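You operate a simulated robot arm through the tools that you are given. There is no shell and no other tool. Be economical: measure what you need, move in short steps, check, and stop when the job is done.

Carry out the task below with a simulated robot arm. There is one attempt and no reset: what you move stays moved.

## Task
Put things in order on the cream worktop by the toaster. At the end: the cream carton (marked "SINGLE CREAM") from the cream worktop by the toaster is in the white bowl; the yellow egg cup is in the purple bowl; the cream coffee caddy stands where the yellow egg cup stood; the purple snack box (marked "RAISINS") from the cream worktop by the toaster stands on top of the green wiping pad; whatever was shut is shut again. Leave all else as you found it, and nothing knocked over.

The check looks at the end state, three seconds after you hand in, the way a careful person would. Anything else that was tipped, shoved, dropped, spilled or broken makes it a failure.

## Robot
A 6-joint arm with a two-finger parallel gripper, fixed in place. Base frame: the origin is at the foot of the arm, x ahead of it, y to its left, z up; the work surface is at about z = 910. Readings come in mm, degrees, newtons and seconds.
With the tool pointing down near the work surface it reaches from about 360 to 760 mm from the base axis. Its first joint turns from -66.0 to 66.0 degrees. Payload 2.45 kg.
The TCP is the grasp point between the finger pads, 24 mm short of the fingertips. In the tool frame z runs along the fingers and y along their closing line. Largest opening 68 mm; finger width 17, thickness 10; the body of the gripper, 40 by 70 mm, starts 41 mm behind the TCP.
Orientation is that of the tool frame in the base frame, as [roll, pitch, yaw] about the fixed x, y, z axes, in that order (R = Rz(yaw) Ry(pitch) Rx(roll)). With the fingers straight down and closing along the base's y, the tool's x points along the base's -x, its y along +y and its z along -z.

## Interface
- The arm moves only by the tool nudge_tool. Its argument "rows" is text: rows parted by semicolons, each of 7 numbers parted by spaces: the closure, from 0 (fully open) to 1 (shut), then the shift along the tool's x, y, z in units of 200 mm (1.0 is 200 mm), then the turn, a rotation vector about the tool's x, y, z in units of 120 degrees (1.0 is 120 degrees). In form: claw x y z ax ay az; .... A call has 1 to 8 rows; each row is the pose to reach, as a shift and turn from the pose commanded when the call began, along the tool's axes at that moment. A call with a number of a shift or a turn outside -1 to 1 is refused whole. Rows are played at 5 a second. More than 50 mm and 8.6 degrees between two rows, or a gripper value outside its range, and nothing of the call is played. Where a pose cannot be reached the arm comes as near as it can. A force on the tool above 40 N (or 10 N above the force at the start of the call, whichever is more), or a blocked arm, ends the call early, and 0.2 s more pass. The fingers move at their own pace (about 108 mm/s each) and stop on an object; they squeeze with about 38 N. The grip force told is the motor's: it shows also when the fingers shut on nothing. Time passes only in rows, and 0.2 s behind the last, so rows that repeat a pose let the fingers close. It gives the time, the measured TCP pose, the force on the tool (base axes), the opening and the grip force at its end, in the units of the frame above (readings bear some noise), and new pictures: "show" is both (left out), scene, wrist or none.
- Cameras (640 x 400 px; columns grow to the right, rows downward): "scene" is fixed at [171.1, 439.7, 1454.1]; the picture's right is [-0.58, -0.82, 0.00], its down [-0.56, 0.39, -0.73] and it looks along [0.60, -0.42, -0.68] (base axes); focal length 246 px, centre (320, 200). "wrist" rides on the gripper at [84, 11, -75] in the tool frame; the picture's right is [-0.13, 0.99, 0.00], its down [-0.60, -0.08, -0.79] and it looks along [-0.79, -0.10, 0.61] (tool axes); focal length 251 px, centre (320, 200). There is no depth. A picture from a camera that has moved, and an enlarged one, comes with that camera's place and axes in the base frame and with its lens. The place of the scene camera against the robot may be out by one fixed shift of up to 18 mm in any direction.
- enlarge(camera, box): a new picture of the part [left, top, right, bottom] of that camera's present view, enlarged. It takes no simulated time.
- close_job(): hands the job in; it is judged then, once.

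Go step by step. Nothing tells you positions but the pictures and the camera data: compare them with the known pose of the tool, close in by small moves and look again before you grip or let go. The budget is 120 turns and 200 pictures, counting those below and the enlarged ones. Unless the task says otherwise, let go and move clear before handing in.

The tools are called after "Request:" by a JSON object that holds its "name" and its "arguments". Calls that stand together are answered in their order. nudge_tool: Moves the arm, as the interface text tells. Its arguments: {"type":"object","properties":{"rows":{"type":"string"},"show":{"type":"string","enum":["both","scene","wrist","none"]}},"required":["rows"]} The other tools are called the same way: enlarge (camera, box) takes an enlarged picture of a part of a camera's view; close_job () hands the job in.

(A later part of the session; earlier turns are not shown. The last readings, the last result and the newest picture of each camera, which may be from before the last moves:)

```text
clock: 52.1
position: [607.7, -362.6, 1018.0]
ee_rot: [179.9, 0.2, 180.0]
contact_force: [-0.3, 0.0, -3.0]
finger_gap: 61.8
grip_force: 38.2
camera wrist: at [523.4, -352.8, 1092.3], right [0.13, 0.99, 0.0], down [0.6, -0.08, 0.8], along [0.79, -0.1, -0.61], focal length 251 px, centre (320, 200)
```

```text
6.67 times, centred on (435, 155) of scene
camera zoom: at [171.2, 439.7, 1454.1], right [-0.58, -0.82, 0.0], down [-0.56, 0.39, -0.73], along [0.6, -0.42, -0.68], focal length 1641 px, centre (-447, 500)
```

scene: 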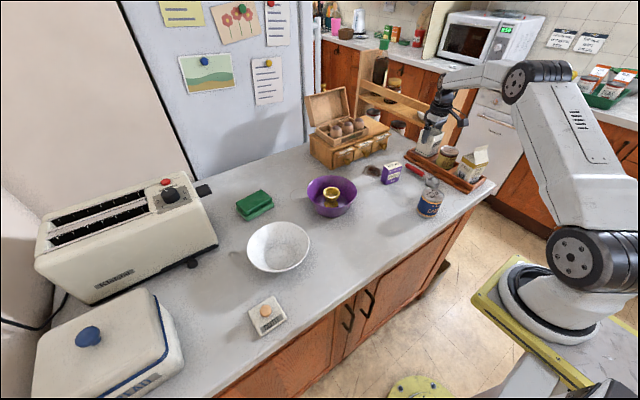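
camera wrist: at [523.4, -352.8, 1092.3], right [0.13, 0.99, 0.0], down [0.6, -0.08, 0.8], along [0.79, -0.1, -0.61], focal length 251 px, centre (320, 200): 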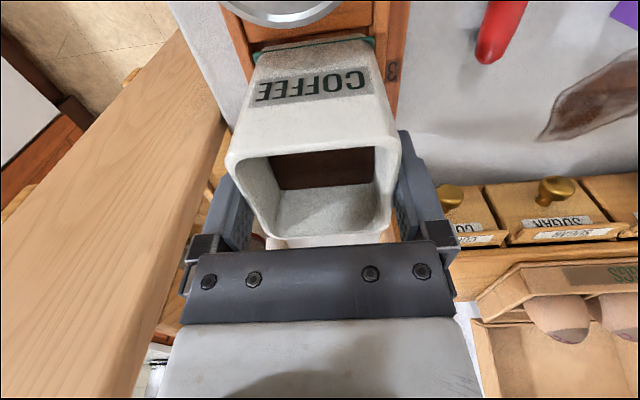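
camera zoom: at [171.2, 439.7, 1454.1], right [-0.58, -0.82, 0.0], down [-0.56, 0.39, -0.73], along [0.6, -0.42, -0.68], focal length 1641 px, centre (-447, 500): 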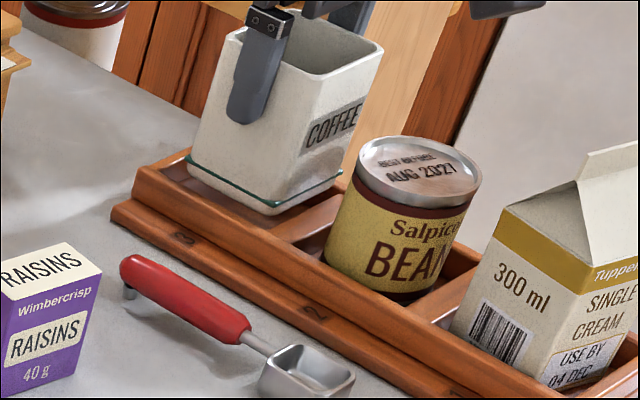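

Request:
{"name": "nudge_tool", "arguments": {"rows": "1 0 -0.003 0.02 0 0 0; 1 0 -0.003 0.04 0 0 0; 1 0 -0.003 0.06 0 0 0; 1 0 -0.003 0.075 0 0 0; 1 0 -0.003 0.075 0 0 0"}}

Request:
{"name": "enlarge", "arguments": {"camera": "scene", "box": [395, 125, 475, 185]}}

Request:
{"name": "enlarge", "arguments": {"camera": "wrist", "box": [180, 0, 420, 160]}}

```text
clock: 53.1
position: [610.7, -364.6, 1009.7]
ee_rot: [-179.9, 0.8, -179.9]
contact_force: [2.3, -0.4, -3.2]
finger_gap: 61.8
grip_force: 38.2
stopped in row 4: the force on the tool passed its limit (the readings are from after the stop); the commanded pose is now the measured one
camera wrist: at [525.5, -354.8, 1083.6], right [0.13, 0.99, 0.0], down [0.59, -0.08, 0.8], along [0.79, -0.1, -0.6], focal length 251 px, centre (320, 200)
```

scene: 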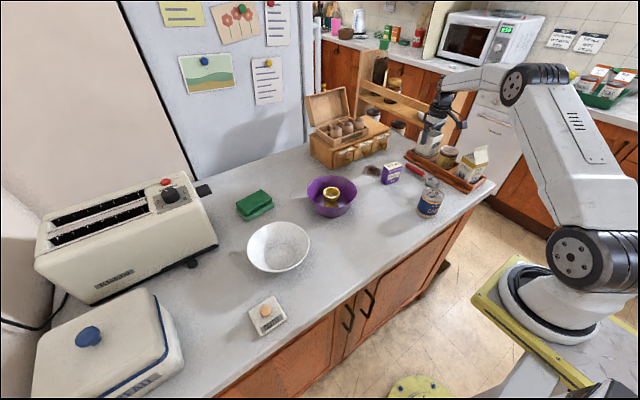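
wrist: 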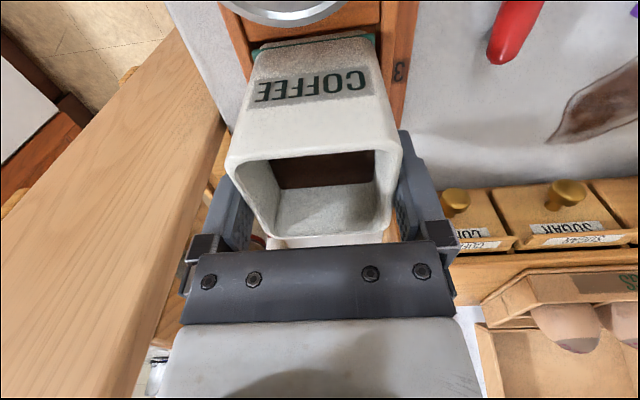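

```text
6.67 times, centred on (435, 155) of scene
camera zoom: at [171.3, 439.6, 1454.1], right [-0.58, -0.82, 0.0], down [-0.56, 0.39, -0.73], along [0.6, -0.42, -0.68], focal length 1641 px, centre (-447, 500)
```

zoom: 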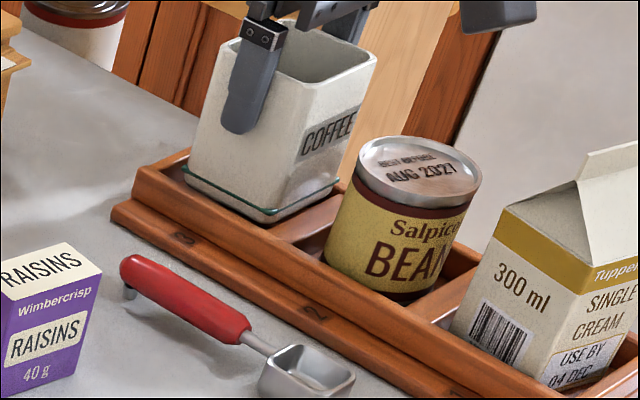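

```text
2.50 times, centred on (300, 80) of wrist
camera zoom: at [525.5, -354.8, 1083.6], right [0.13, 0.99, 0.0], down [0.59, -0.08, 0.8], along [0.79, -0.1, -0.6], focal length 629 px, centre (370, 500)
```

zoom: 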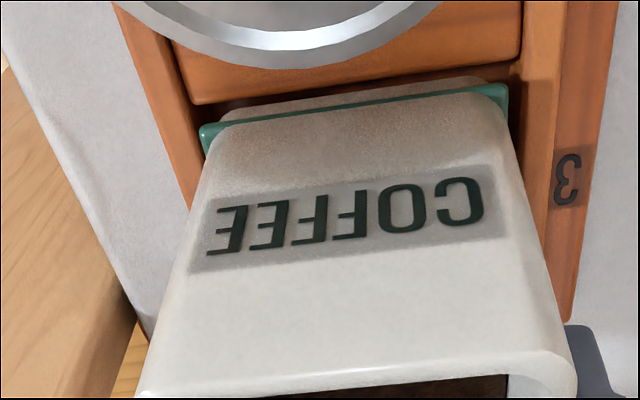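

It touched a wall top, and the tilt direction points to the divider on the near side. I'll rise 4 mm, level out, shift +3 mm in x and +0.6 mm in y, and look.

Request:
{"name": "nudge_tool", "arguments": {"rows": "1 0 0.003 -0.02 0 -0.0055 0; 1 -0.01 0.003 -0.02 0 -0.0055 0; 1 -0.01 0.003 -0.02 0 -0.0055 0", "show": "wrist"}}

Request:
{"name": "enlarge", "arguments": {"camera": "wrist", "box": [220, 0, 420, 80]}}

Request:
{"name": "enlarge", "arguments": {"camera": "scene", "box": [405, 130, 455, 170]}}

```text
clock: 53.9
position: [611.3, -364.5, 1014.0]
ee_rot: [-179.9, 1.4, 180.0]
contact_force: [0.4, 0.2, -3.5]
finger_gap: 61.6
grip_force: 38.0
camera wrist: at [526.3, -353.8, 1087.3], right [0.13, 0.99, 0.0], down [0.58, -0.08, 0.81], along [0.8, -0.1, -0.59], focal length 251 px, centre (320, 200)
```

wrist: 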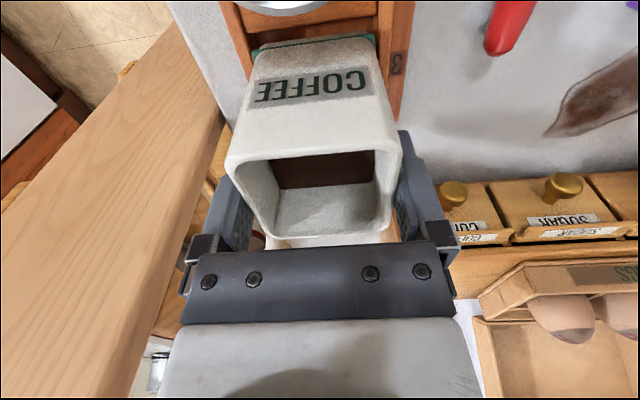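

```text
3.20 times, centred on (320, 40) of wrist
camera zoom: at [526.3, -353.8, 1087.3], right [0.13, 0.99, 0.0], down [0.58, -0.08, 0.81], along [0.8, -0.1, -0.59], focal length 805 px, centre (320, 712)
```

zoom: 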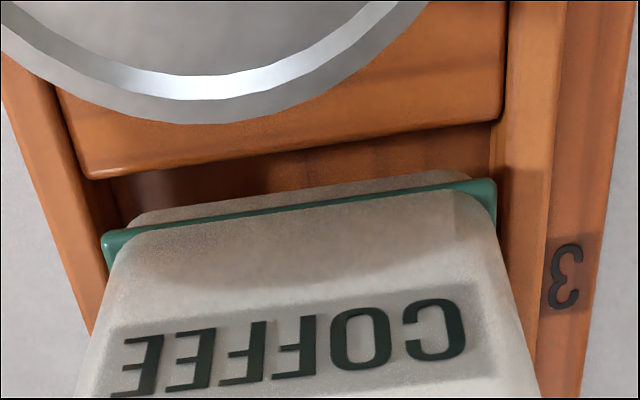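

```text
10.00 times, centred on (430, 150) of scene
camera zoom: at [171.2, 439.7, 1454.1], right [-0.58, -0.82, 0.0], down [-0.56, 0.39, -0.73], along [0.6, -0.42, -0.68], focal length 2462 px, centre (-780, 700)
```

zoom: 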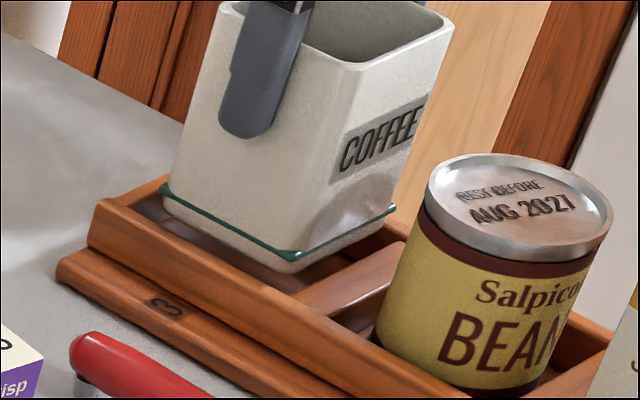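

Request:
{"name": "nudge_tool", "arguments": {"rows": "1 0 0 0 0 0.0117 0; 1 0 0 0 0 0.0117 0; 1 0 0 0 0 0.0117 0", "show": "wrist"}}

Request:
{"name": "enlarge", "arguments": {"camera": "wrist", "box": [230, 0, 410, 70]}}

Request:
{"name": "enlarge", "arguments": {"camera": "scene", "box": [405, 130, 455, 170]}}

```text
clock: 54.7
position: [612.2, -364.5, 1014.6]
ee_rot: [-179.7, 0.1, 179.9]
contact_force: [-0.2, 1.0, -3.8]
finger_gap: 61.7
grip_force: 37.9
camera wrist: at [528.2, -354.0, 1089.4], right [0.13, 0.99, 0.0], down [0.6, -0.08, 0.79], along [0.79, -0.1, -0.61], focal length 251 px, centre (320, 200)
```

wrist: 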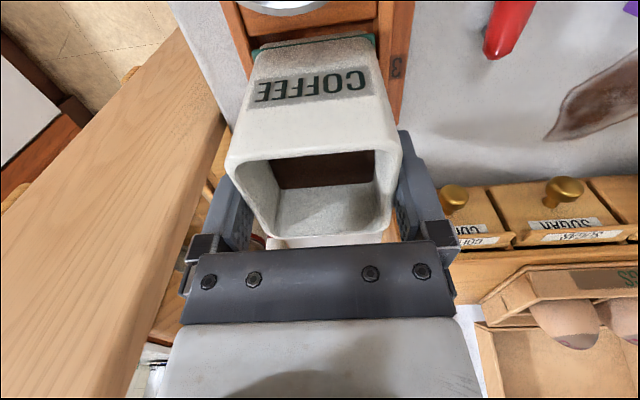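

```text
3.56 times, centred on (320, 35) of wrist
camera zoom: at [528.2, -354.0, 1089.4], right [0.13, 0.99, 0.0], down [0.6, -0.08, 0.79], along [0.79, -0.1, -0.61], focal length 894 px, centre (320, 787)
```

zoom: 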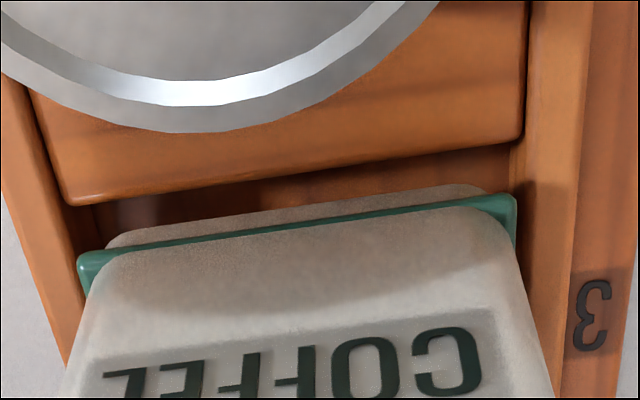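

```text
10.00 times, centred on (430, 150) of scene
camera zoom: at [171.2, 439.7, 1454.1], right [-0.58, -0.82, 0.0], down [-0.56, 0.39, -0.73], along [0.6, -0.42, -0.68], focal length 2462 px, centre (-780, 700)
```

zoom: 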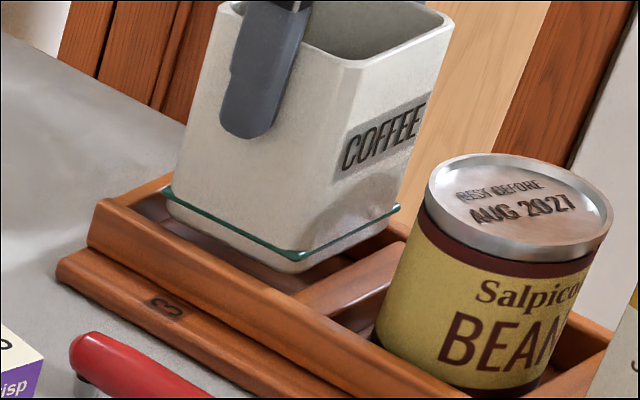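

Wall tops are at about z=940 and the caddy's green ledge is only slightly narrower than the slot. It's centred within ~0.5 mm, so I'll trim y by −0.4 mm and lower slowly.

Request:
{"name": "nudge_tool", "arguments": {"rows": "1 0 -0.002 0.01 0 0 0; 1 0 -0.002 0.025 0 0 0; 1 0 -0.002 0.04 0 0 0; 1 0 -0.002 0.055 0 0 0; 1 0 -0.002 0.065 0 0 0; 1 0 -0.002 0.065 0 0 0", "show": "wrist"}}

Request:
{"name": "enlarge", "arguments": {"camera": "wrist", "box": [230, 0, 410, 70]}}

Request:
{"name": "enlarge", "arguments": {"camera": "scene", "box": [405, 130, 455, 170]}}

```text
clock: 56.1
position: [612.3, -365.5, 1000.4]
ee_rot: [-179.9, 0.0, 179.9]
contact_force: [0.1, -0.1, -3.1]
finger_gap: 62.1
grip_force: 37.8
camera wrist: at [528.5, -354.7, 1075.3], right [0.13, 0.99, 0.0], down [0.6, -0.08, 0.79], along [0.79, -0.1, -0.61], focal length 251 px, centre (320, 200)
```

wrist: 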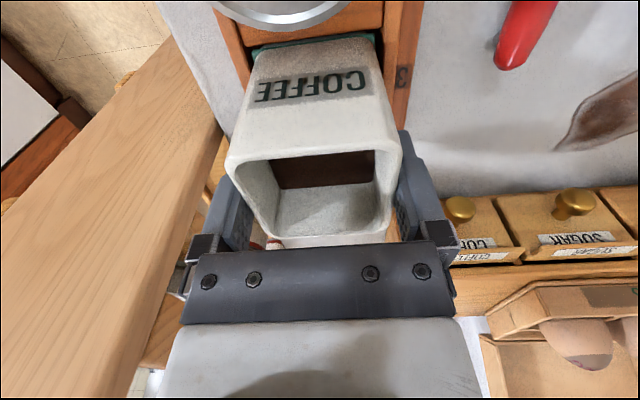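

```text
3.56 times, centred on (320, 35) of wrist
camera zoom: at [528.5, -354.7, 1075.3], right [0.13, 0.99, 0.0], down [0.6, -0.08, 0.79], along [0.79, -0.1, -0.61], focal length 894 px, centre (320, 787)
```

zoom: 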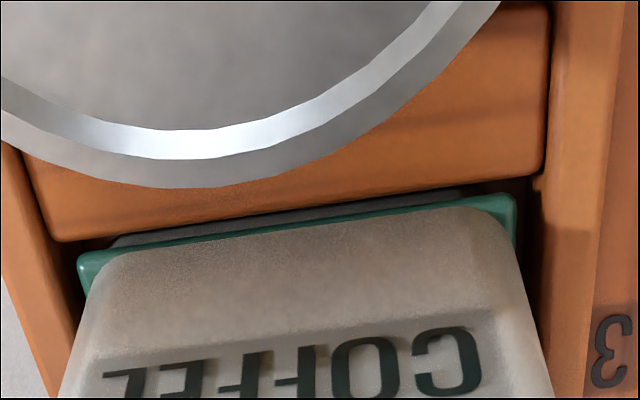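

```text
10.00 times, centred on (430, 150) of scene
camera zoom: at [171.2, 439.7, 1454.1], right [-0.58, -0.82, 0.0], down [-0.56, 0.39, -0.73], along [0.6, -0.42, -0.68], focal length 2462 px, centre (-780, 700)
```

zoom: 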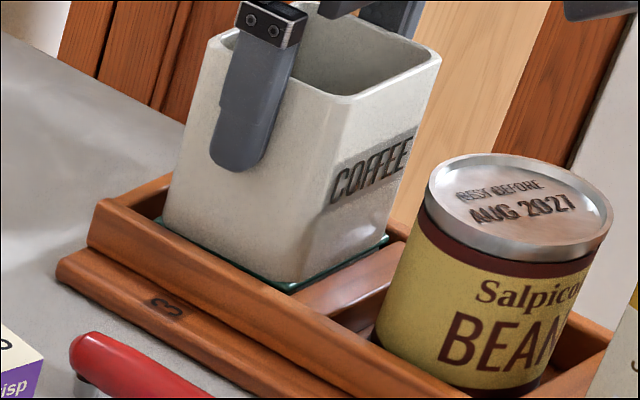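

It's inside the compartment without contact. I'll keep going down to the floor.

Request:
{"name": "nudge_tool", "arguments": {"rows": "1 0 0 0.015 0 0 0; 1 0 0 0.03 0 0 0; 1 0 0 0.04 0 0 0; 1 0 0 0.04 0 0 0", "show": "none"}}

Request:
{"name": "nudge_tool", "arguments": {"rows": "1 0 0 0.007 0 0 0; 1 0 0 0.014 0 0 0; 1 0 0 0.014 0 0 0", "show": "wrist"}}

```text
clock: 57.1
position: [612.2, -365.3, 994.8]
ee_rot: [-179.7, 0.3, -180.0]
contact_force: [-4.2, 2.3, 14.3]
finger_gap: 61.6
grip_force: 38.0
```

```text
clock: 57.9
position: [613.5, -365.2, 993.8]
ee_rot: [-179.6, 0.4, -179.9]
contact_force: [-5.0, 11.4, 32.4]
finger_gap: 61.7
grip_force: 37.7
camera wrist: at [528.7, -354.2, 1068.5], right [0.13, 0.99, -0.01], down [0.6, -0.07, 0.8], along [0.79, -0.11, -0.6], focal length 251 px, centre (320, 200)
```

wrist: 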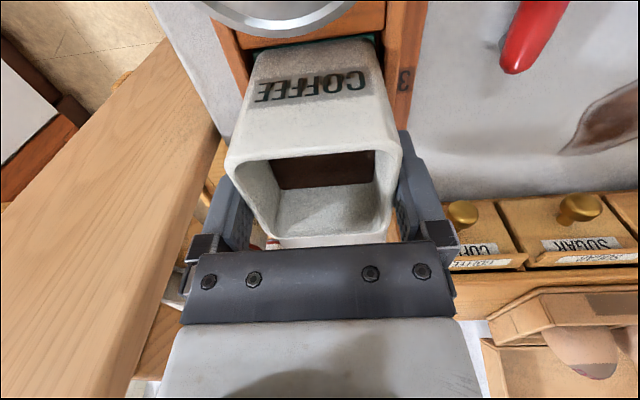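

Floor contact at bottom z≈920. I'll relax the press, open and rise.

Request:
{"name": "nudge_tool", "arguments": {"rows": "1 0 0 -0.012 0 0 0; 1 0 0 -0.012 0 0 0; 0.5 0 0 -0.012 0 0 0; 0 0 0 -0.012 0 0 0; 0 0 0 -0.012 0 0 0", "show": "none"}}

Request:
{"name": "nudge_tool", "arguments": {"rows": "0 0 0 -0.1 0 0 0; 0 0 0 -0.25 0 0 0; 0 0 0 -0.45 0 0 0; 0 0 0 -0.65 0 0 0; 0 0 0 -0.65 0 0 0"}}

Request:
{"name": "enlarge", "arguments": {"camera": "scene", "box": [395, 110, 495, 200]}}

Request:
{"name": "enlarge", "arguments": {"camera": "wrist", "box": [200, 0, 440, 160]}}

```text
clock: 59.1
position: [611.2, -364.2, 991.4]
ee_rot: [-179.9, -0.1, 180.0]
contact_force: [0.2, 0.4, -0.2]
finger_gap: 68.0
grip_force: 0.0
```

```text
clock: 60.3
position: [611.0, -362.4, 1125.0]
ee_rot: [-179.8, -0.1, -180.0]
contact_force: [0.7, -0.4, 0.3]
finger_gap: 68.0
grip_force: 0.1
camera wrist: at [525.5, -352.4, 1201.5], right [0.13, 0.99, 0.0], down [0.6, -0.08, 0.79], along [0.79, -0.1, -0.61], focal length 251 px, centre (320, 200)
```

scene: 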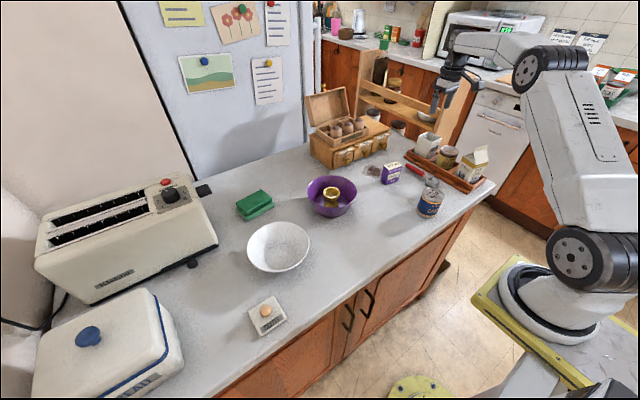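
wrist: 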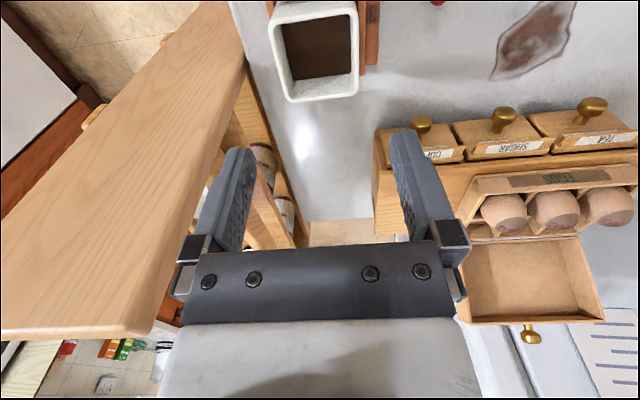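

```text
4.44 times, centred on (445, 155) of scene
camera zoom: at [171.1, 439.7, 1454.1], right [-0.58, -0.82, 0.0], down [-0.56, 0.39, -0.73], along [0.6, -0.42, -0.68], focal length 1094 px, centre (-236, 400)
```

zoom: 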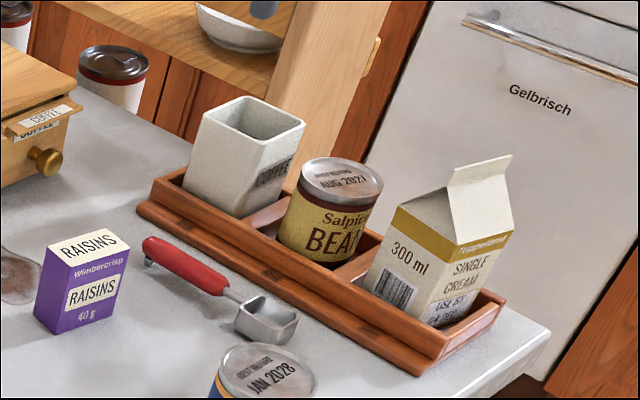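

```text
2.50 times, centred on (320, 80) of wrist
camera zoom: at [525.5, -352.4, 1201.5], right [0.13, 0.99, 0.0], down [0.6, -0.08, 0.79], along [0.79, -0.1, -0.61], focal length 629 px, centre (320, 500)
```

zoom: 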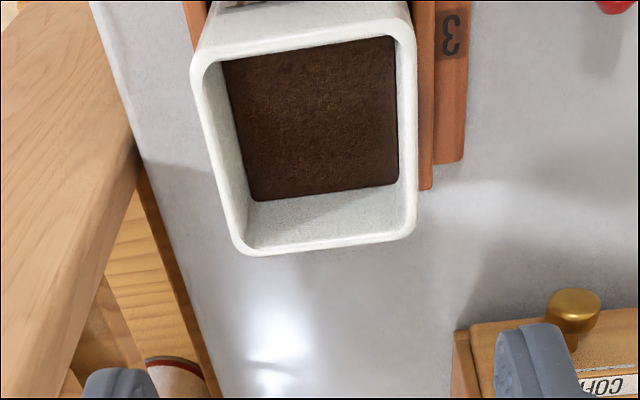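

The caddy body stands upright at (612,−364.5) with its top at about z=1004. I'll go back for the lid at about (420,399).

Request:
{"name": "nudge_tool", "arguments": {"rows": "0 0.05 0.2 0 0 0 0; 0 0.1 0.4 0 0 0 0; 0 0.15 0.6 0 0 0 0; 0 0.2 0.8 0 0 0 0; 0 0.25 1.0 0 0 0 0", "show": "none"}}

Request:
{"name": "nudge_tool", "arguments": {"rows": "0 0.05 0.2 0 0 0 0; 0 0.1 0.4 0 0 0 0; 0 0.15 0.6 0 0 0 0; 0 0.2 0.8 0 0 0 0; 0 0.25 1.0 0 0 0 0", "show": "none"}}

Request:
{"name": "nudge_tool", "arguments": {"rows": "0 0.05 0.2 0 0 0 0; 0 0.1 0.4 0 0 0 0; 0 0.15 0.6 0 0 0 0; 0 0.2 0.8 0 0 0 0; 0 0.25 1.0 0 0 0 0", "show": "none"}}

Request:
{"name": "nudge_tool", "arguments": {"rows": "0 0.05 0.2 0 0 0 0; 0 0.1 0.4 0.05 0 0 0; 0 0.15 0.6 0.1 0 0 0; 0 0.2 0.8 0.2 0 0 0; 0 0.25 0.8 0.4 0 0 0; 0 0.25 0.8 0.4 0 0 0"}}

```text
clock: 61.5
position: [560.4, -161.7, 1123.9]
ee_rot: [-179.8, 0.0, -179.9]
contact_force: [-0.5, 0.1, -0.4]
finger_gap: 67.9
grip_force: 0.2
```

```text
clock: 62.7
position: [513.2, 34.1, 1123.1]
ee_rot: [-179.8, 0.0, -180.0]
contact_force: [0.2, -0.2, 0.7]
finger_gap: 68.0
grip_force: 0.1
```

```text
clock: 63.9
position: [465.3, 233.9, 1123.5]
ee_rot: [-179.8, -0.1, -180.0]
contact_force: [0.1, 0.4, 0.0]
finger_gap: 68.3
grip_force: 0.0
```

```text
clock: 65.3
position: [409.8, 398.5, 1041.2]
ee_rot: [-179.9, 0.0, 180.0]
contact_force: [-0.5, -0.6, -0.2]
finger_gap: 68.1
grip_force: 0.1
camera wrist: at [324.9, 409.1, 1116.2], right [0.13, 0.99, 0.0], down [0.6, -0.08, 0.79], along [0.79, -0.1, -0.61], focal length 251 px, centre (320, 200)
```

scene: 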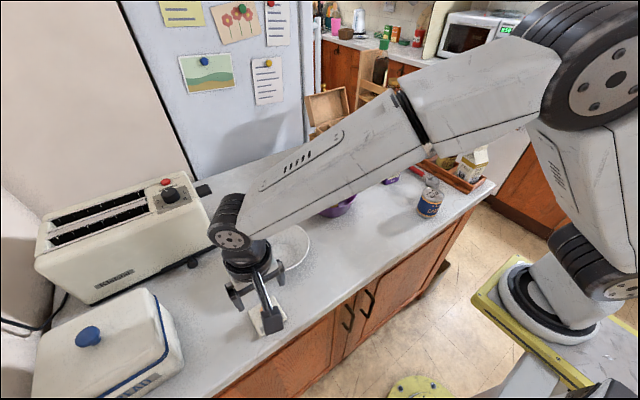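
wrist: 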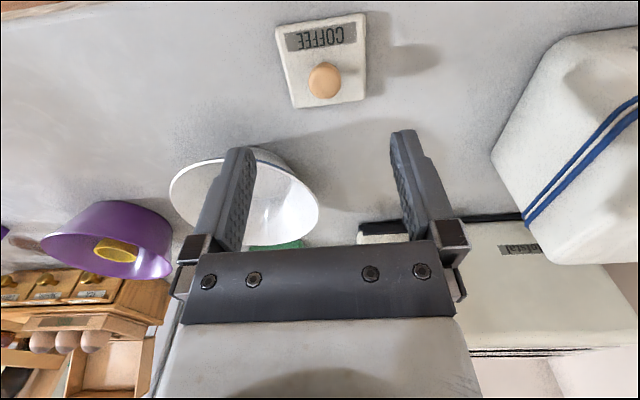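

Request:
{"name": "enlarge", "arguments": {"camera": "wrist", "box": [260, 0, 380, 120]}}

```text
3.33 times, centred on (320, 60) of wrist
camera zoom: at [324.9, 409.1, 1116.2], right [0.13, 0.99, 0.0], down [0.6, -0.08, 0.79], along [0.79, -0.1, -0.61], focal length 838 px, centre (320, 667)
```

zoom: 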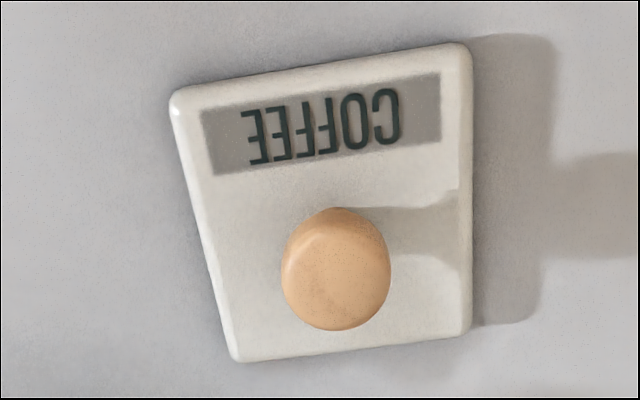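

The lid centre is (417.5,401.8) with the knob near (418.5,401.5). I'll descend over the knob and close.

Request:
{"name": "nudge_tool", "arguments": {"rows": "0 -0.046 0.015 0.12 0 0 0; 0 -0.046 0.015 0.3 0 0 0; 0 -0.046 0.015 0.42 0 0 0; 0 -0.046 0.015 0.478 0 0 0; 0 -0.046 0.015 0.478 0 0 0", "show": "wrist"}}

Request:
{"name": "enlarge", "arguments": {"camera": "wrist", "box": [200, 40, 440, 240]}}

```text
clock: 66.5
position: [421.4, 397.9, 947.7]
ee_rot: [-179.9, 0.0, -180.0]
contact_force: [0.6, -0.7, 0.2]
finger_gap: 68.0
grip_force: 0.0
camera wrist: at [337.6, 408.5, 1021.0], right [0.13, 0.99, 0.0], down [0.6, -0.08, 0.79], along [0.79, -0.1, -0.61], focal length 251 px, centre (320, 200)
```

wrist: 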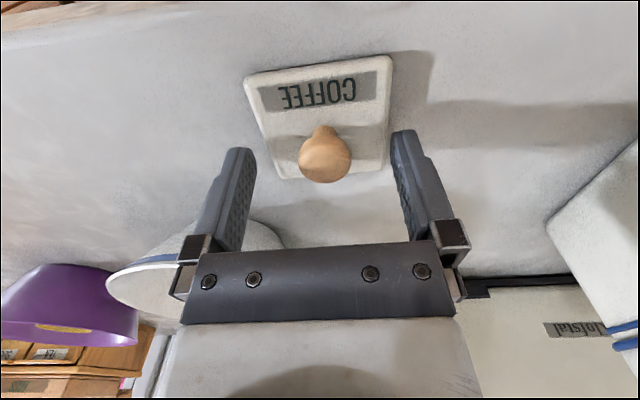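

```text
2.00 times, centred on (320, 140) of wrist
camera zoom: at [337.6, 408.5, 1021.0], right [0.13, 0.99, 0.0], down [0.6, -0.08, 0.79], along [0.79, -0.1, -0.61], focal length 503 px, centre (320, 320)
```

zoom: 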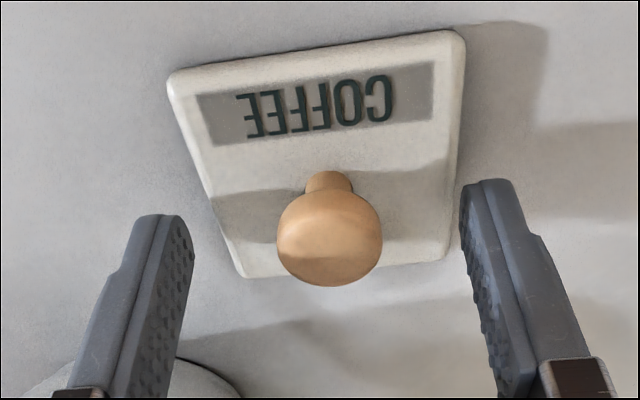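

Request:
{"name": "nudge_tool", "arguments": {"rows": "0 0.007 0.015 0.008 0 0 0; 0 0.007 0.015 0.015 0 0 0; 0.4 0.007 0.015 0.015 0 0 0; 0.8 0.007 0.015 0.015 0 0 0; 1 0.007 0.015 0.015 0 0 0; 1 0.007 0.015 0.015 0 0 0", "show": "none"}}

Request:
{"name": "nudge_tool", "arguments": {"rows": "1 0 0 -0.1 0 0 0; 1 0 0 -0.3 0 0 0; 1 0 0 -0.5 0 0 0; 1 0 0 -0.7 0 0 0; 1 0 0 -0.85 0 0 0; 1 0 0 -0.85 0 0 0", "show": "wrist"}}

Request:
{"name": "enlarge", "arguments": {"camera": "wrist", "box": [200, 40, 440, 240]}}

```text
clock: 67.9
position: [420.8, 401.2, 943.0]
ee_rot: [-179.9, -0.1, 180.0]
contact_force: [0.3, -0.4, 5.3]
finger_gap: 22.4
grip_force: 37.9
```

```text
clock: 69.3
position: [422.2, 403.5, 1114.2]
ee_rot: [-179.8, -0.1, -180.0]
contact_force: [0.2, -0.2, -0.8]
finger_gap: 22.8
grip_force: 38.4
camera wrist: at [337.8, 414.7, 1189.9], right [0.13, 0.99, 0.0], down [0.6, -0.08, 0.79], along [0.79, -0.1, -0.61], focal length 251 px, centre (320, 200)
```

wrist: 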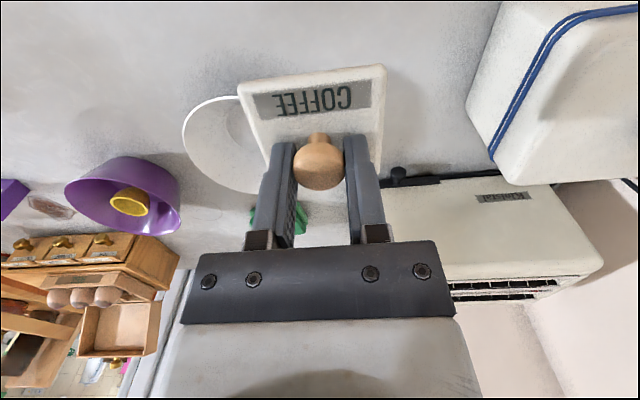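

```text
2.00 times, centred on (320, 140) of wrist
camera zoom: at [337.8, 414.7, 1189.9], right [0.13, 0.99, 0.0], down [0.6, -0.08, 0.79], along [0.79, -0.1, -0.61], focal length 503 px, centre (320, 320)
```

zoom: 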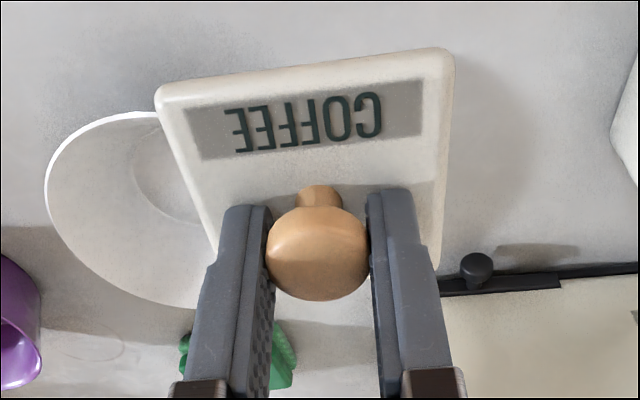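

The lid is held level by the knob. Carrying it back to the caddy body.

Request:
{"name": "nudge_tool", "arguments": {"rows": "1 -0.05 -0.2 0 0 0 0; 1 -0.1 -0.4 0 0 0 0; 1 -0.15 -0.6 -0.02 0 0 0; 1 -0.2 -0.8 -0.04 0 0 0; 1 -0.25 -1.0 -0.05 0 0 0", "show": "none"}}

Request:
{"name": "nudge_tool", "arguments": {"rows": "1 -0.05 -0.2 0 0 0 0; 1 -0.1 -0.4 0 0 0 0; 1 -0.15 -0.6 0 0 0 0; 1 -0.2 -0.8 0 0 0 0; 1 -0.25 -1.0 0 0 0 0", "show": "none"}}

Request:
{"name": "nudge_tool", "arguments": {"rows": "1 -0.05 -0.2 0 0 0 0; 1 -0.1 -0.4 0 0 0 0; 1 -0.15 -0.6 0 0 0 0; 1 -0.2 -0.8 0 0 0 0; 1 -0.25 -1.0 0 0 0 0", "show": "none"}}

Request:
{"name": "nudge_tool", "arguments": {"rows": "1 -0.01 -0.2 0 0 0 0; 1 -0.02 -0.4 0 0 0 0; 1 -0.03 -0.6 0 0 0 0; 1 -0.04 -0.78 0 0 0 0; 1 -0.04 -0.78 0 0 0 0; 1 -0.04 -0.78 0 0 0 0"}}

Request:
{"name": "enlarge", "arguments": {"camera": "wrist", "box": [200, 0, 440, 200]}}

```text
clock: 70.5
position: [469.7, 200.9, 1120.8]
ee_rot: [-179.9, 0.0, -180.0]
contact_force: [0.3, -0.1, 0.1]
finger_gap: 22.6
grip_force: 37.7
```

```text
clock: 71.7
position: [522.2, 0.2, 1123.1]
ee_rot: [-179.8, 0.0, -179.9]
contact_force: [0.6, -0.1, -1.2]
finger_gap: 22.7
grip_force: 38.2
```

```text
clock: 72.9
position: [570.2, -197.2, 1127.1]
ee_rot: [-179.8, 0.0, -180.0]
contact_force: [0.0, -1.6, -1.0]
finger_gap: 22.7
grip_force: 38.1
```

```text
clock: 74.3
position: [578.0, -353.2, 1126.0]
ee_rot: [-179.8, -0.1, -179.9]
contact_force: [0.0, 0.5, -0.9]
finger_gap: 22.6
grip_force: 38.3
camera wrist: at [493.9, -343.3, 1200.1], right [0.13, 0.99, 0.0], down [0.6, -0.08, 0.79], along [0.79, -0.1, -0.61], focal length 251 px, centre (320, 200)
```

scene: 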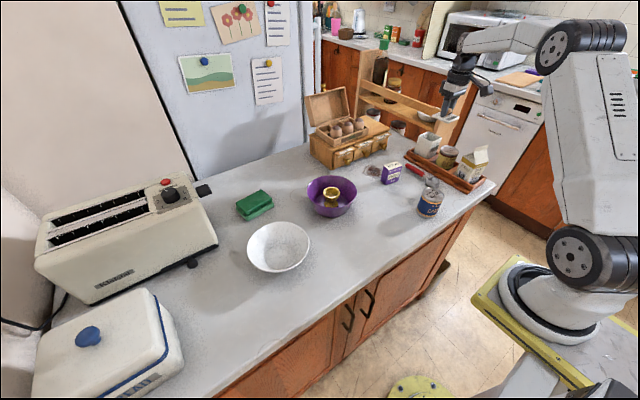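
wrist: 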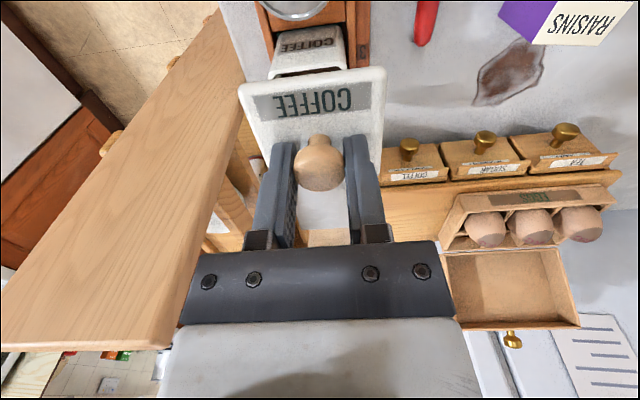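

```text
2.00 times, centred on (320, 100) of wrist
camera zoom: at [493.9, -343.3, 1200.1], right [0.13, 0.99, 0.0], down [0.6, -0.08, 0.79], along [0.79, -0.1, -0.61], focal length 503 px, centre (320, 400)
```

zoom: 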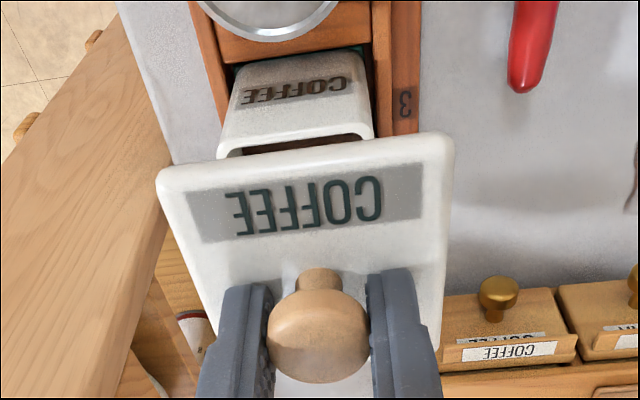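

Request:
{"name": "nudge_tool", "arguments": {"rows": "1 -0.09 -0.03 0 0 0 0; 1 -0.182 -0.055 0 0 0 0; 1 -0.182 -0.055 0.15 0 0 0; 1 -0.182 -0.055 0.33 0 0 0; 1 -0.182 -0.055 0.33 0 0 0; 1 -0.182 -0.055 0.33 0 0 0"}}

Request:
{"name": "enlarge", "arguments": {"camera": "wrist", "box": [220, 0, 420, 140]}}

Request:
{"name": "enlarge", "arguments": {"camera": "scene", "box": [400, 105, 460, 165]}}

```text
clock: 75.7
position: [612.6, -366.8, 1058.8]
ee_rot: [-179.8, 0.0, -179.9]
contact_force: [-0.9, -0.1, -1.1]
finger_gap: 22.8
grip_force: 38.1
camera wrist: at [529.3, -356.3, 1134.1], right [0.13, 0.99, 0.0], down [0.6, -0.08, 0.79], along [0.79, -0.1, -0.61], focal length 251 px, centre (320, 200)
```

scene: 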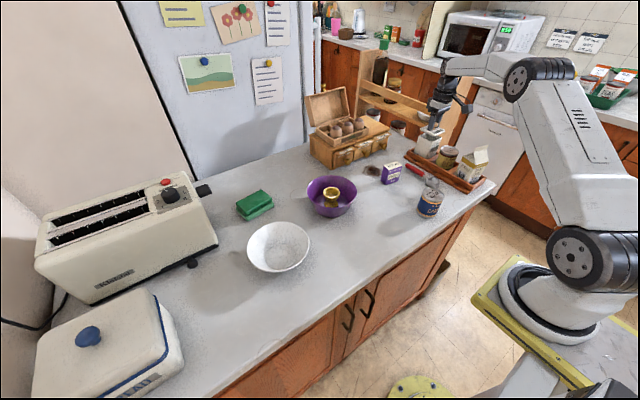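
wrist: 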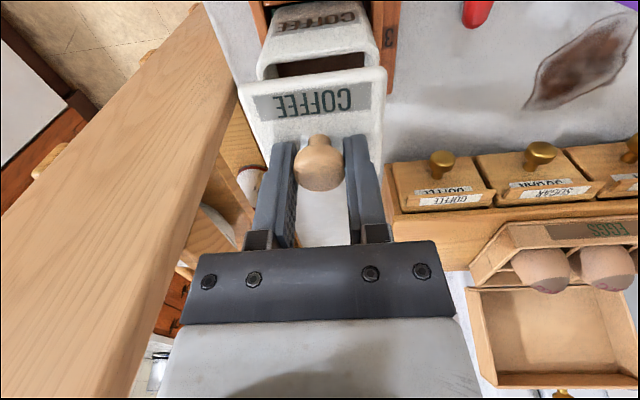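

```text
2.86 times, centred on (320, 70) of wrist
camera zoom: at [529.3, -356.3, 1134.1], right [0.13, 0.99, 0.0], down [0.6, -0.08, 0.79], along [0.79, -0.1, -0.61], focal length 718 px, centre (320, 571)
```

zoom: 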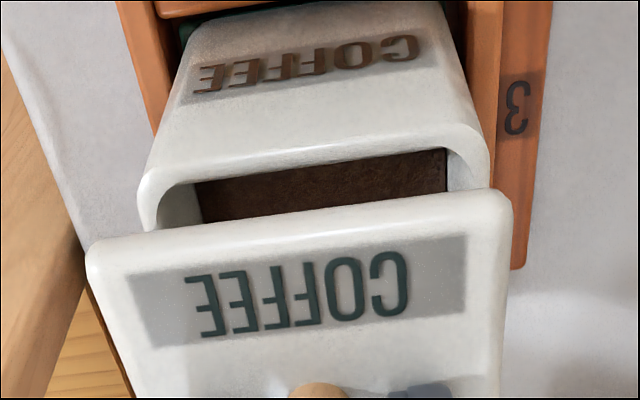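

```text
6.67 times, centred on (430, 135) of scene
camera zoom: at [171.2, 439.7, 1454.1], right [-0.58, -0.82, 0.0], down [-0.56, 0.39, -0.73], along [0.6, -0.42, -0.68], focal length 1641 px, centre (-413, 633)
```

zoom: 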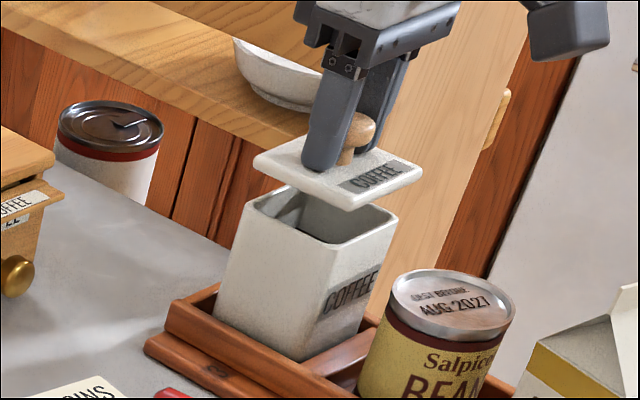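

The lid is aligned in x and needs +2.2 mm in y. I'll correct it and lower toward the rim.

Request:
{"name": "nudge_tool", "arguments": {"rows": "1 0 0.011 0.02 0 0 0; 1 0 0.011 0.05 0 0 0; 1 0 0.011 0.065 0 0 0; 1 0 0.011 0.065 0 0 0; 1 0 0.011 0.065 0 0 0"}}

Request:
{"name": "enlarge", "arguments": {"camera": "wrist", "box": [220, 0, 420, 140]}}

Request:
{"name": "enlarge", "arguments": {"camera": "scene", "box": [405, 115, 455, 155]}}

```text
clock: 76.9
position: [615.7, -364.2, 1045.7]
ee_rot: [-179.8, 0.0, -180.0]
contact_force: [-0.7, -0.1, -0.6]
finger_gap: 22.5
grip_force: 37.9
camera wrist: at [530.6, -354.3, 1120.4], right [0.13, 0.99, 0.0], down [0.6, -0.08, 0.79], along [0.79, -0.1, -0.61], focal length 251 px, centre (320, 200)
```

scene: 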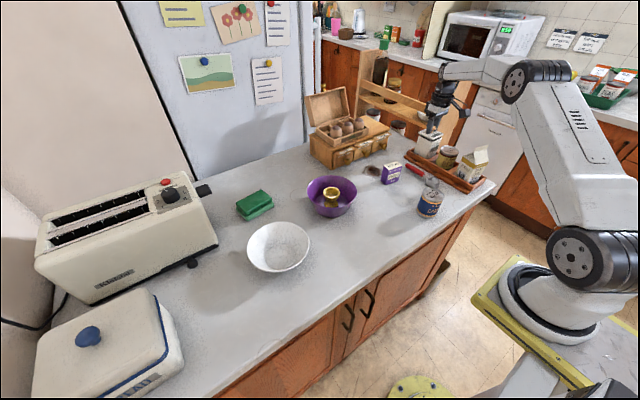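
wrist: 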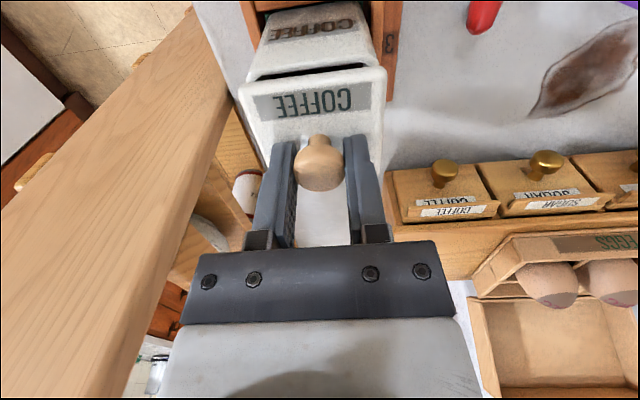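

```text
2.86 times, centred on (320, 70) of wrist
camera zoom: at [530.6, -354.3, 1120.4], right [0.13, 0.99, 0.0], down [0.6, -0.08, 0.79], along [0.79, -0.1, -0.61], focal length 718 px, centre (320, 571)
```

zoom: 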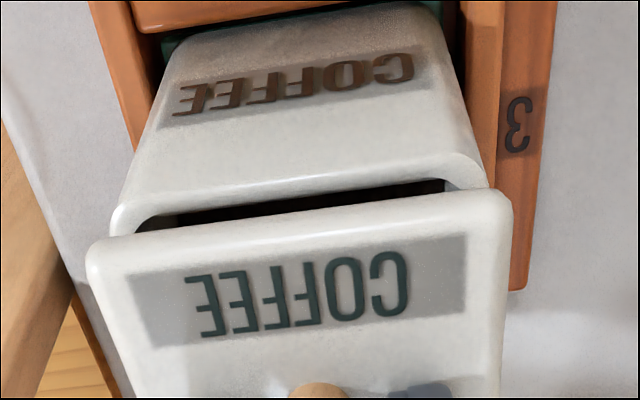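

```text
10.00 times, centred on (430, 135) of scene
camera zoom: at [171.2, 439.7, 1454.1], right [-0.58, -0.82, 0.0], down [-0.56, 0.39, -0.73], along [0.6, -0.42, -0.68], focal length 2462 px, centre (-780, 850)
```

zoom: 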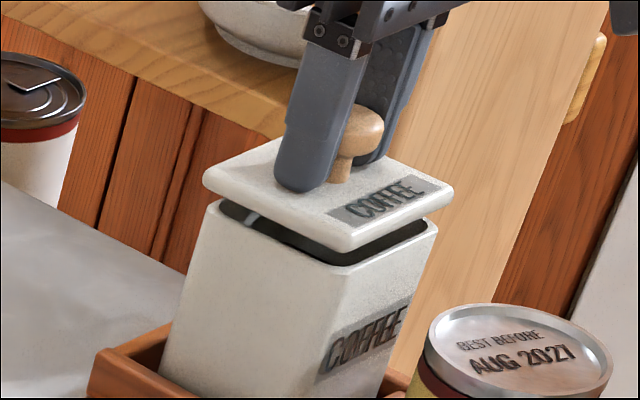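

Aligned within about a millimetre. I'll lower onto the rim with small steps.

Request:
{"name": "nudge_tool", "arguments": {"rows": "1 0.004 0 0.01 0 0 0; 1 0.004 0 0.02 0 0 0; 1 0.004 0 0.025 0 0 0; 1 0.004 0 0.025 0 0 0", "show": "none"}}

Request:
{"name": "nudge_tool", "arguments": {"rows": "1 0 0 0.005 0 0 0; 1 0 0 0.01 0 0 0; 1 0 0 0.01 0 0 0", "show": "wrist"}}

Request:
{"name": "enlarge", "arguments": {"camera": "wrist", "box": [220, 0, 420, 140]}}

Request:
{"name": "enlarge", "arguments": {"camera": "scene", "box": [405, 115, 455, 155]}}

```text
clock: 77.9
position: [613.7, -364.9, 1041.5]
ee_rot: [-179.8, 0.0, 180.0]
contact_force: [0.4, 0.6, -0.4]
finger_gap: 22.6
grip_force: 37.7
```

```text
clock: 78.7
position: [613.8, -366.0, 1038.4]
ee_rot: [-179.9, 0.0, 179.9]
contact_force: [-1.1, -0.2, 3.0]
finger_gap: 22.8
grip_force: 37.8
camera wrist: at [529.7, -354.3, 1113.7], right [0.13, 0.99, 0.0], down [0.6, -0.08, 0.79], along [0.79, -0.1, -0.61], focal length 251 px, centre (320, 200)
```

wrist: 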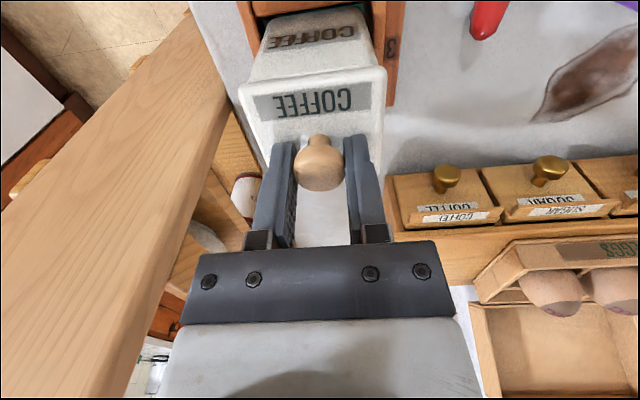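

```text
2.86 times, centred on (320, 70) of wrist
camera zoom: at [529.7, -354.3, 1113.7], right [0.13, 0.99, 0.0], down [0.6, -0.08, 0.79], along [0.79, -0.1, -0.61], focal length 718 px, centre (320, 571)
```

zoom: 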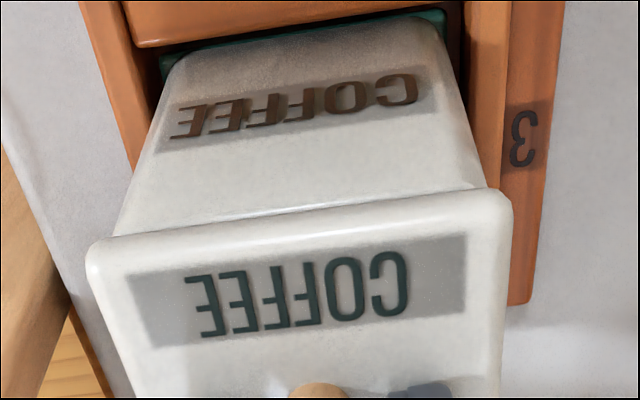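

```text
10.00 times, centred on (430, 135) of scene
camera zoom: at [171.1, 439.7, 1454.1], right [-0.58, -0.82, 0.0], down [-0.56, 0.39, -0.73], along [0.6, -0.42, -0.68], focal length 2462 px, centre (-780, 850)
```

zoom: 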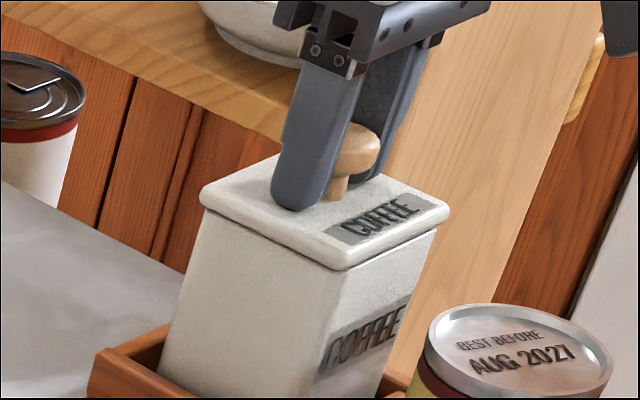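

The lid is seated with light contact. I'll press slightly and open the fingers in gentle increments.

Request:
{"name": "nudge_tool", "arguments": {"rows": "1 0 0 0.005 0 0 0; 1 0 0 0.005 0 0 0; 0.66 0 0 0.005 0 0 0; 0.63 0 0 0.005 0 0 0; 0.6 0 0 0.005 0 0 0; 0.55 0 0 0.005 0 0 0; 0.45 0 0 0.005 0 0 0", "show": "wrist"}}

Request:
{"name": "enlarge", "arguments": {"camera": "wrist", "box": [220, 0, 420, 200]}}

```text
clock: 80.3
position: [614.7, -365.5, 1038.7]
ee_rot: [-179.6, 0.1, -180.0]
contact_force: [0.5, -5.1, 14.1]
finger_gap: 31.7
grip_force: 0.1
camera wrist: at [530.2, -354.3, 1113.3], right [0.13, 0.99, 0.0], down [0.6, -0.07, 0.79], along [0.79, -0.11, -0.61], focal length 251 px, centre (320, 200)
```

wrist: 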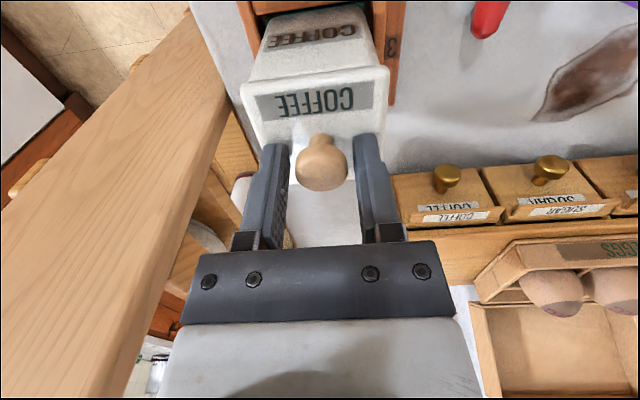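

```text
2.00 times, centred on (320, 100) of wrist
camera zoom: at [530.2, -354.3, 1113.3], right [0.13, 0.99, 0.0], down [0.6, -0.07, 0.79], along [0.79, -0.11, -0.61], focal length 503 px, centre (320, 400)
```

zoom: 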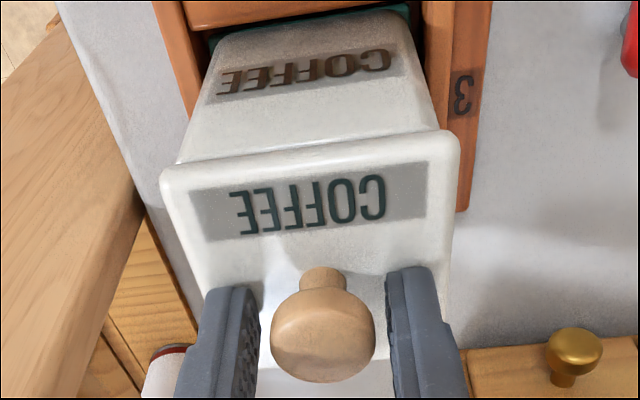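

A fingertip is pressing on the lid top, which explains the earlier slide, so I'll rise before opening further.

Request:
{"name": "nudge_tool", "arguments": {"rows": "0.45 0 0 -0.02 0 0 0; 0.45 0 0 -0.04 0 0 0; 0.3 0 0 -0.1 0 0 0; 0 0 0 -0.25 0 0 0; 0 0 0 -0.4 0 0 0; 0 0 0 -0.4 0 0 0"}}

Request:
{"name": "enlarge", "arguments": {"camera": "wrist", "box": [220, 0, 420, 140]}}

Request:
{"name": "enlarge", "arguments": {"camera": "scene", "box": [405, 115, 465, 165]}}

```text
clock: 81.7
position: [612.7, -363.9, 1116.4]
ee_rot: [-180.0, 0.0, 180.0]
contact_force: [0.6, 0.4, -0.1]
finger_gap: 67.8
grip_force: 0.0
camera wrist: at [528.5, -353.8, 1191.7], right [0.13, 0.99, 0.0], down [0.6, -0.08, 0.79], along [0.79, -0.1, -0.61], focal length 251 px, centre (320, 200)
```

scene: 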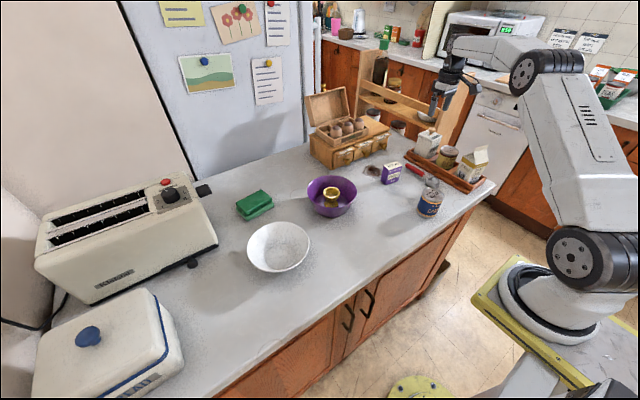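
wrist: 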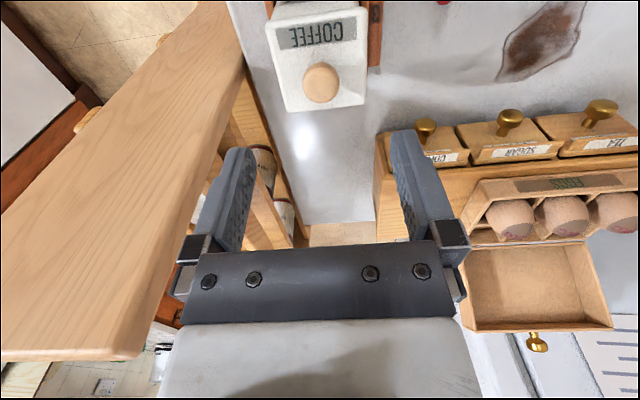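

```text
2.86 times, centred on (320, 70) of wrist
camera zoom: at [528.5, -353.8, 1191.7], right [0.13, 0.99, 0.0], down [0.6, -0.08, 0.79], along [0.79, -0.1, -0.61], focal length 718 px, centre (320, 571)
```

zoom: 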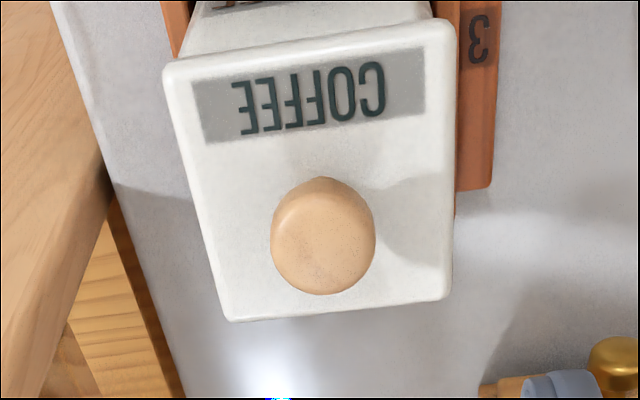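

```text
8.00 times, centred on (435, 140) of scene
camera zoom: at [171.1, 439.7, 1454.1], right [-0.58, -0.82, 0.0], down [-0.56, 0.39, -0.73], along [0.6, -0.42, -0.68], focal length 1970 px, centre (-600, 680)
```

zoom: 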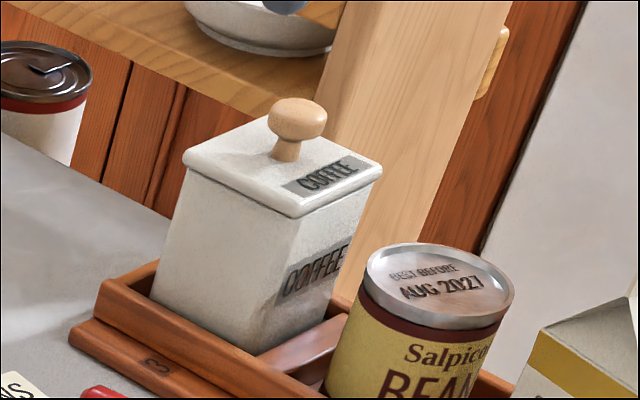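

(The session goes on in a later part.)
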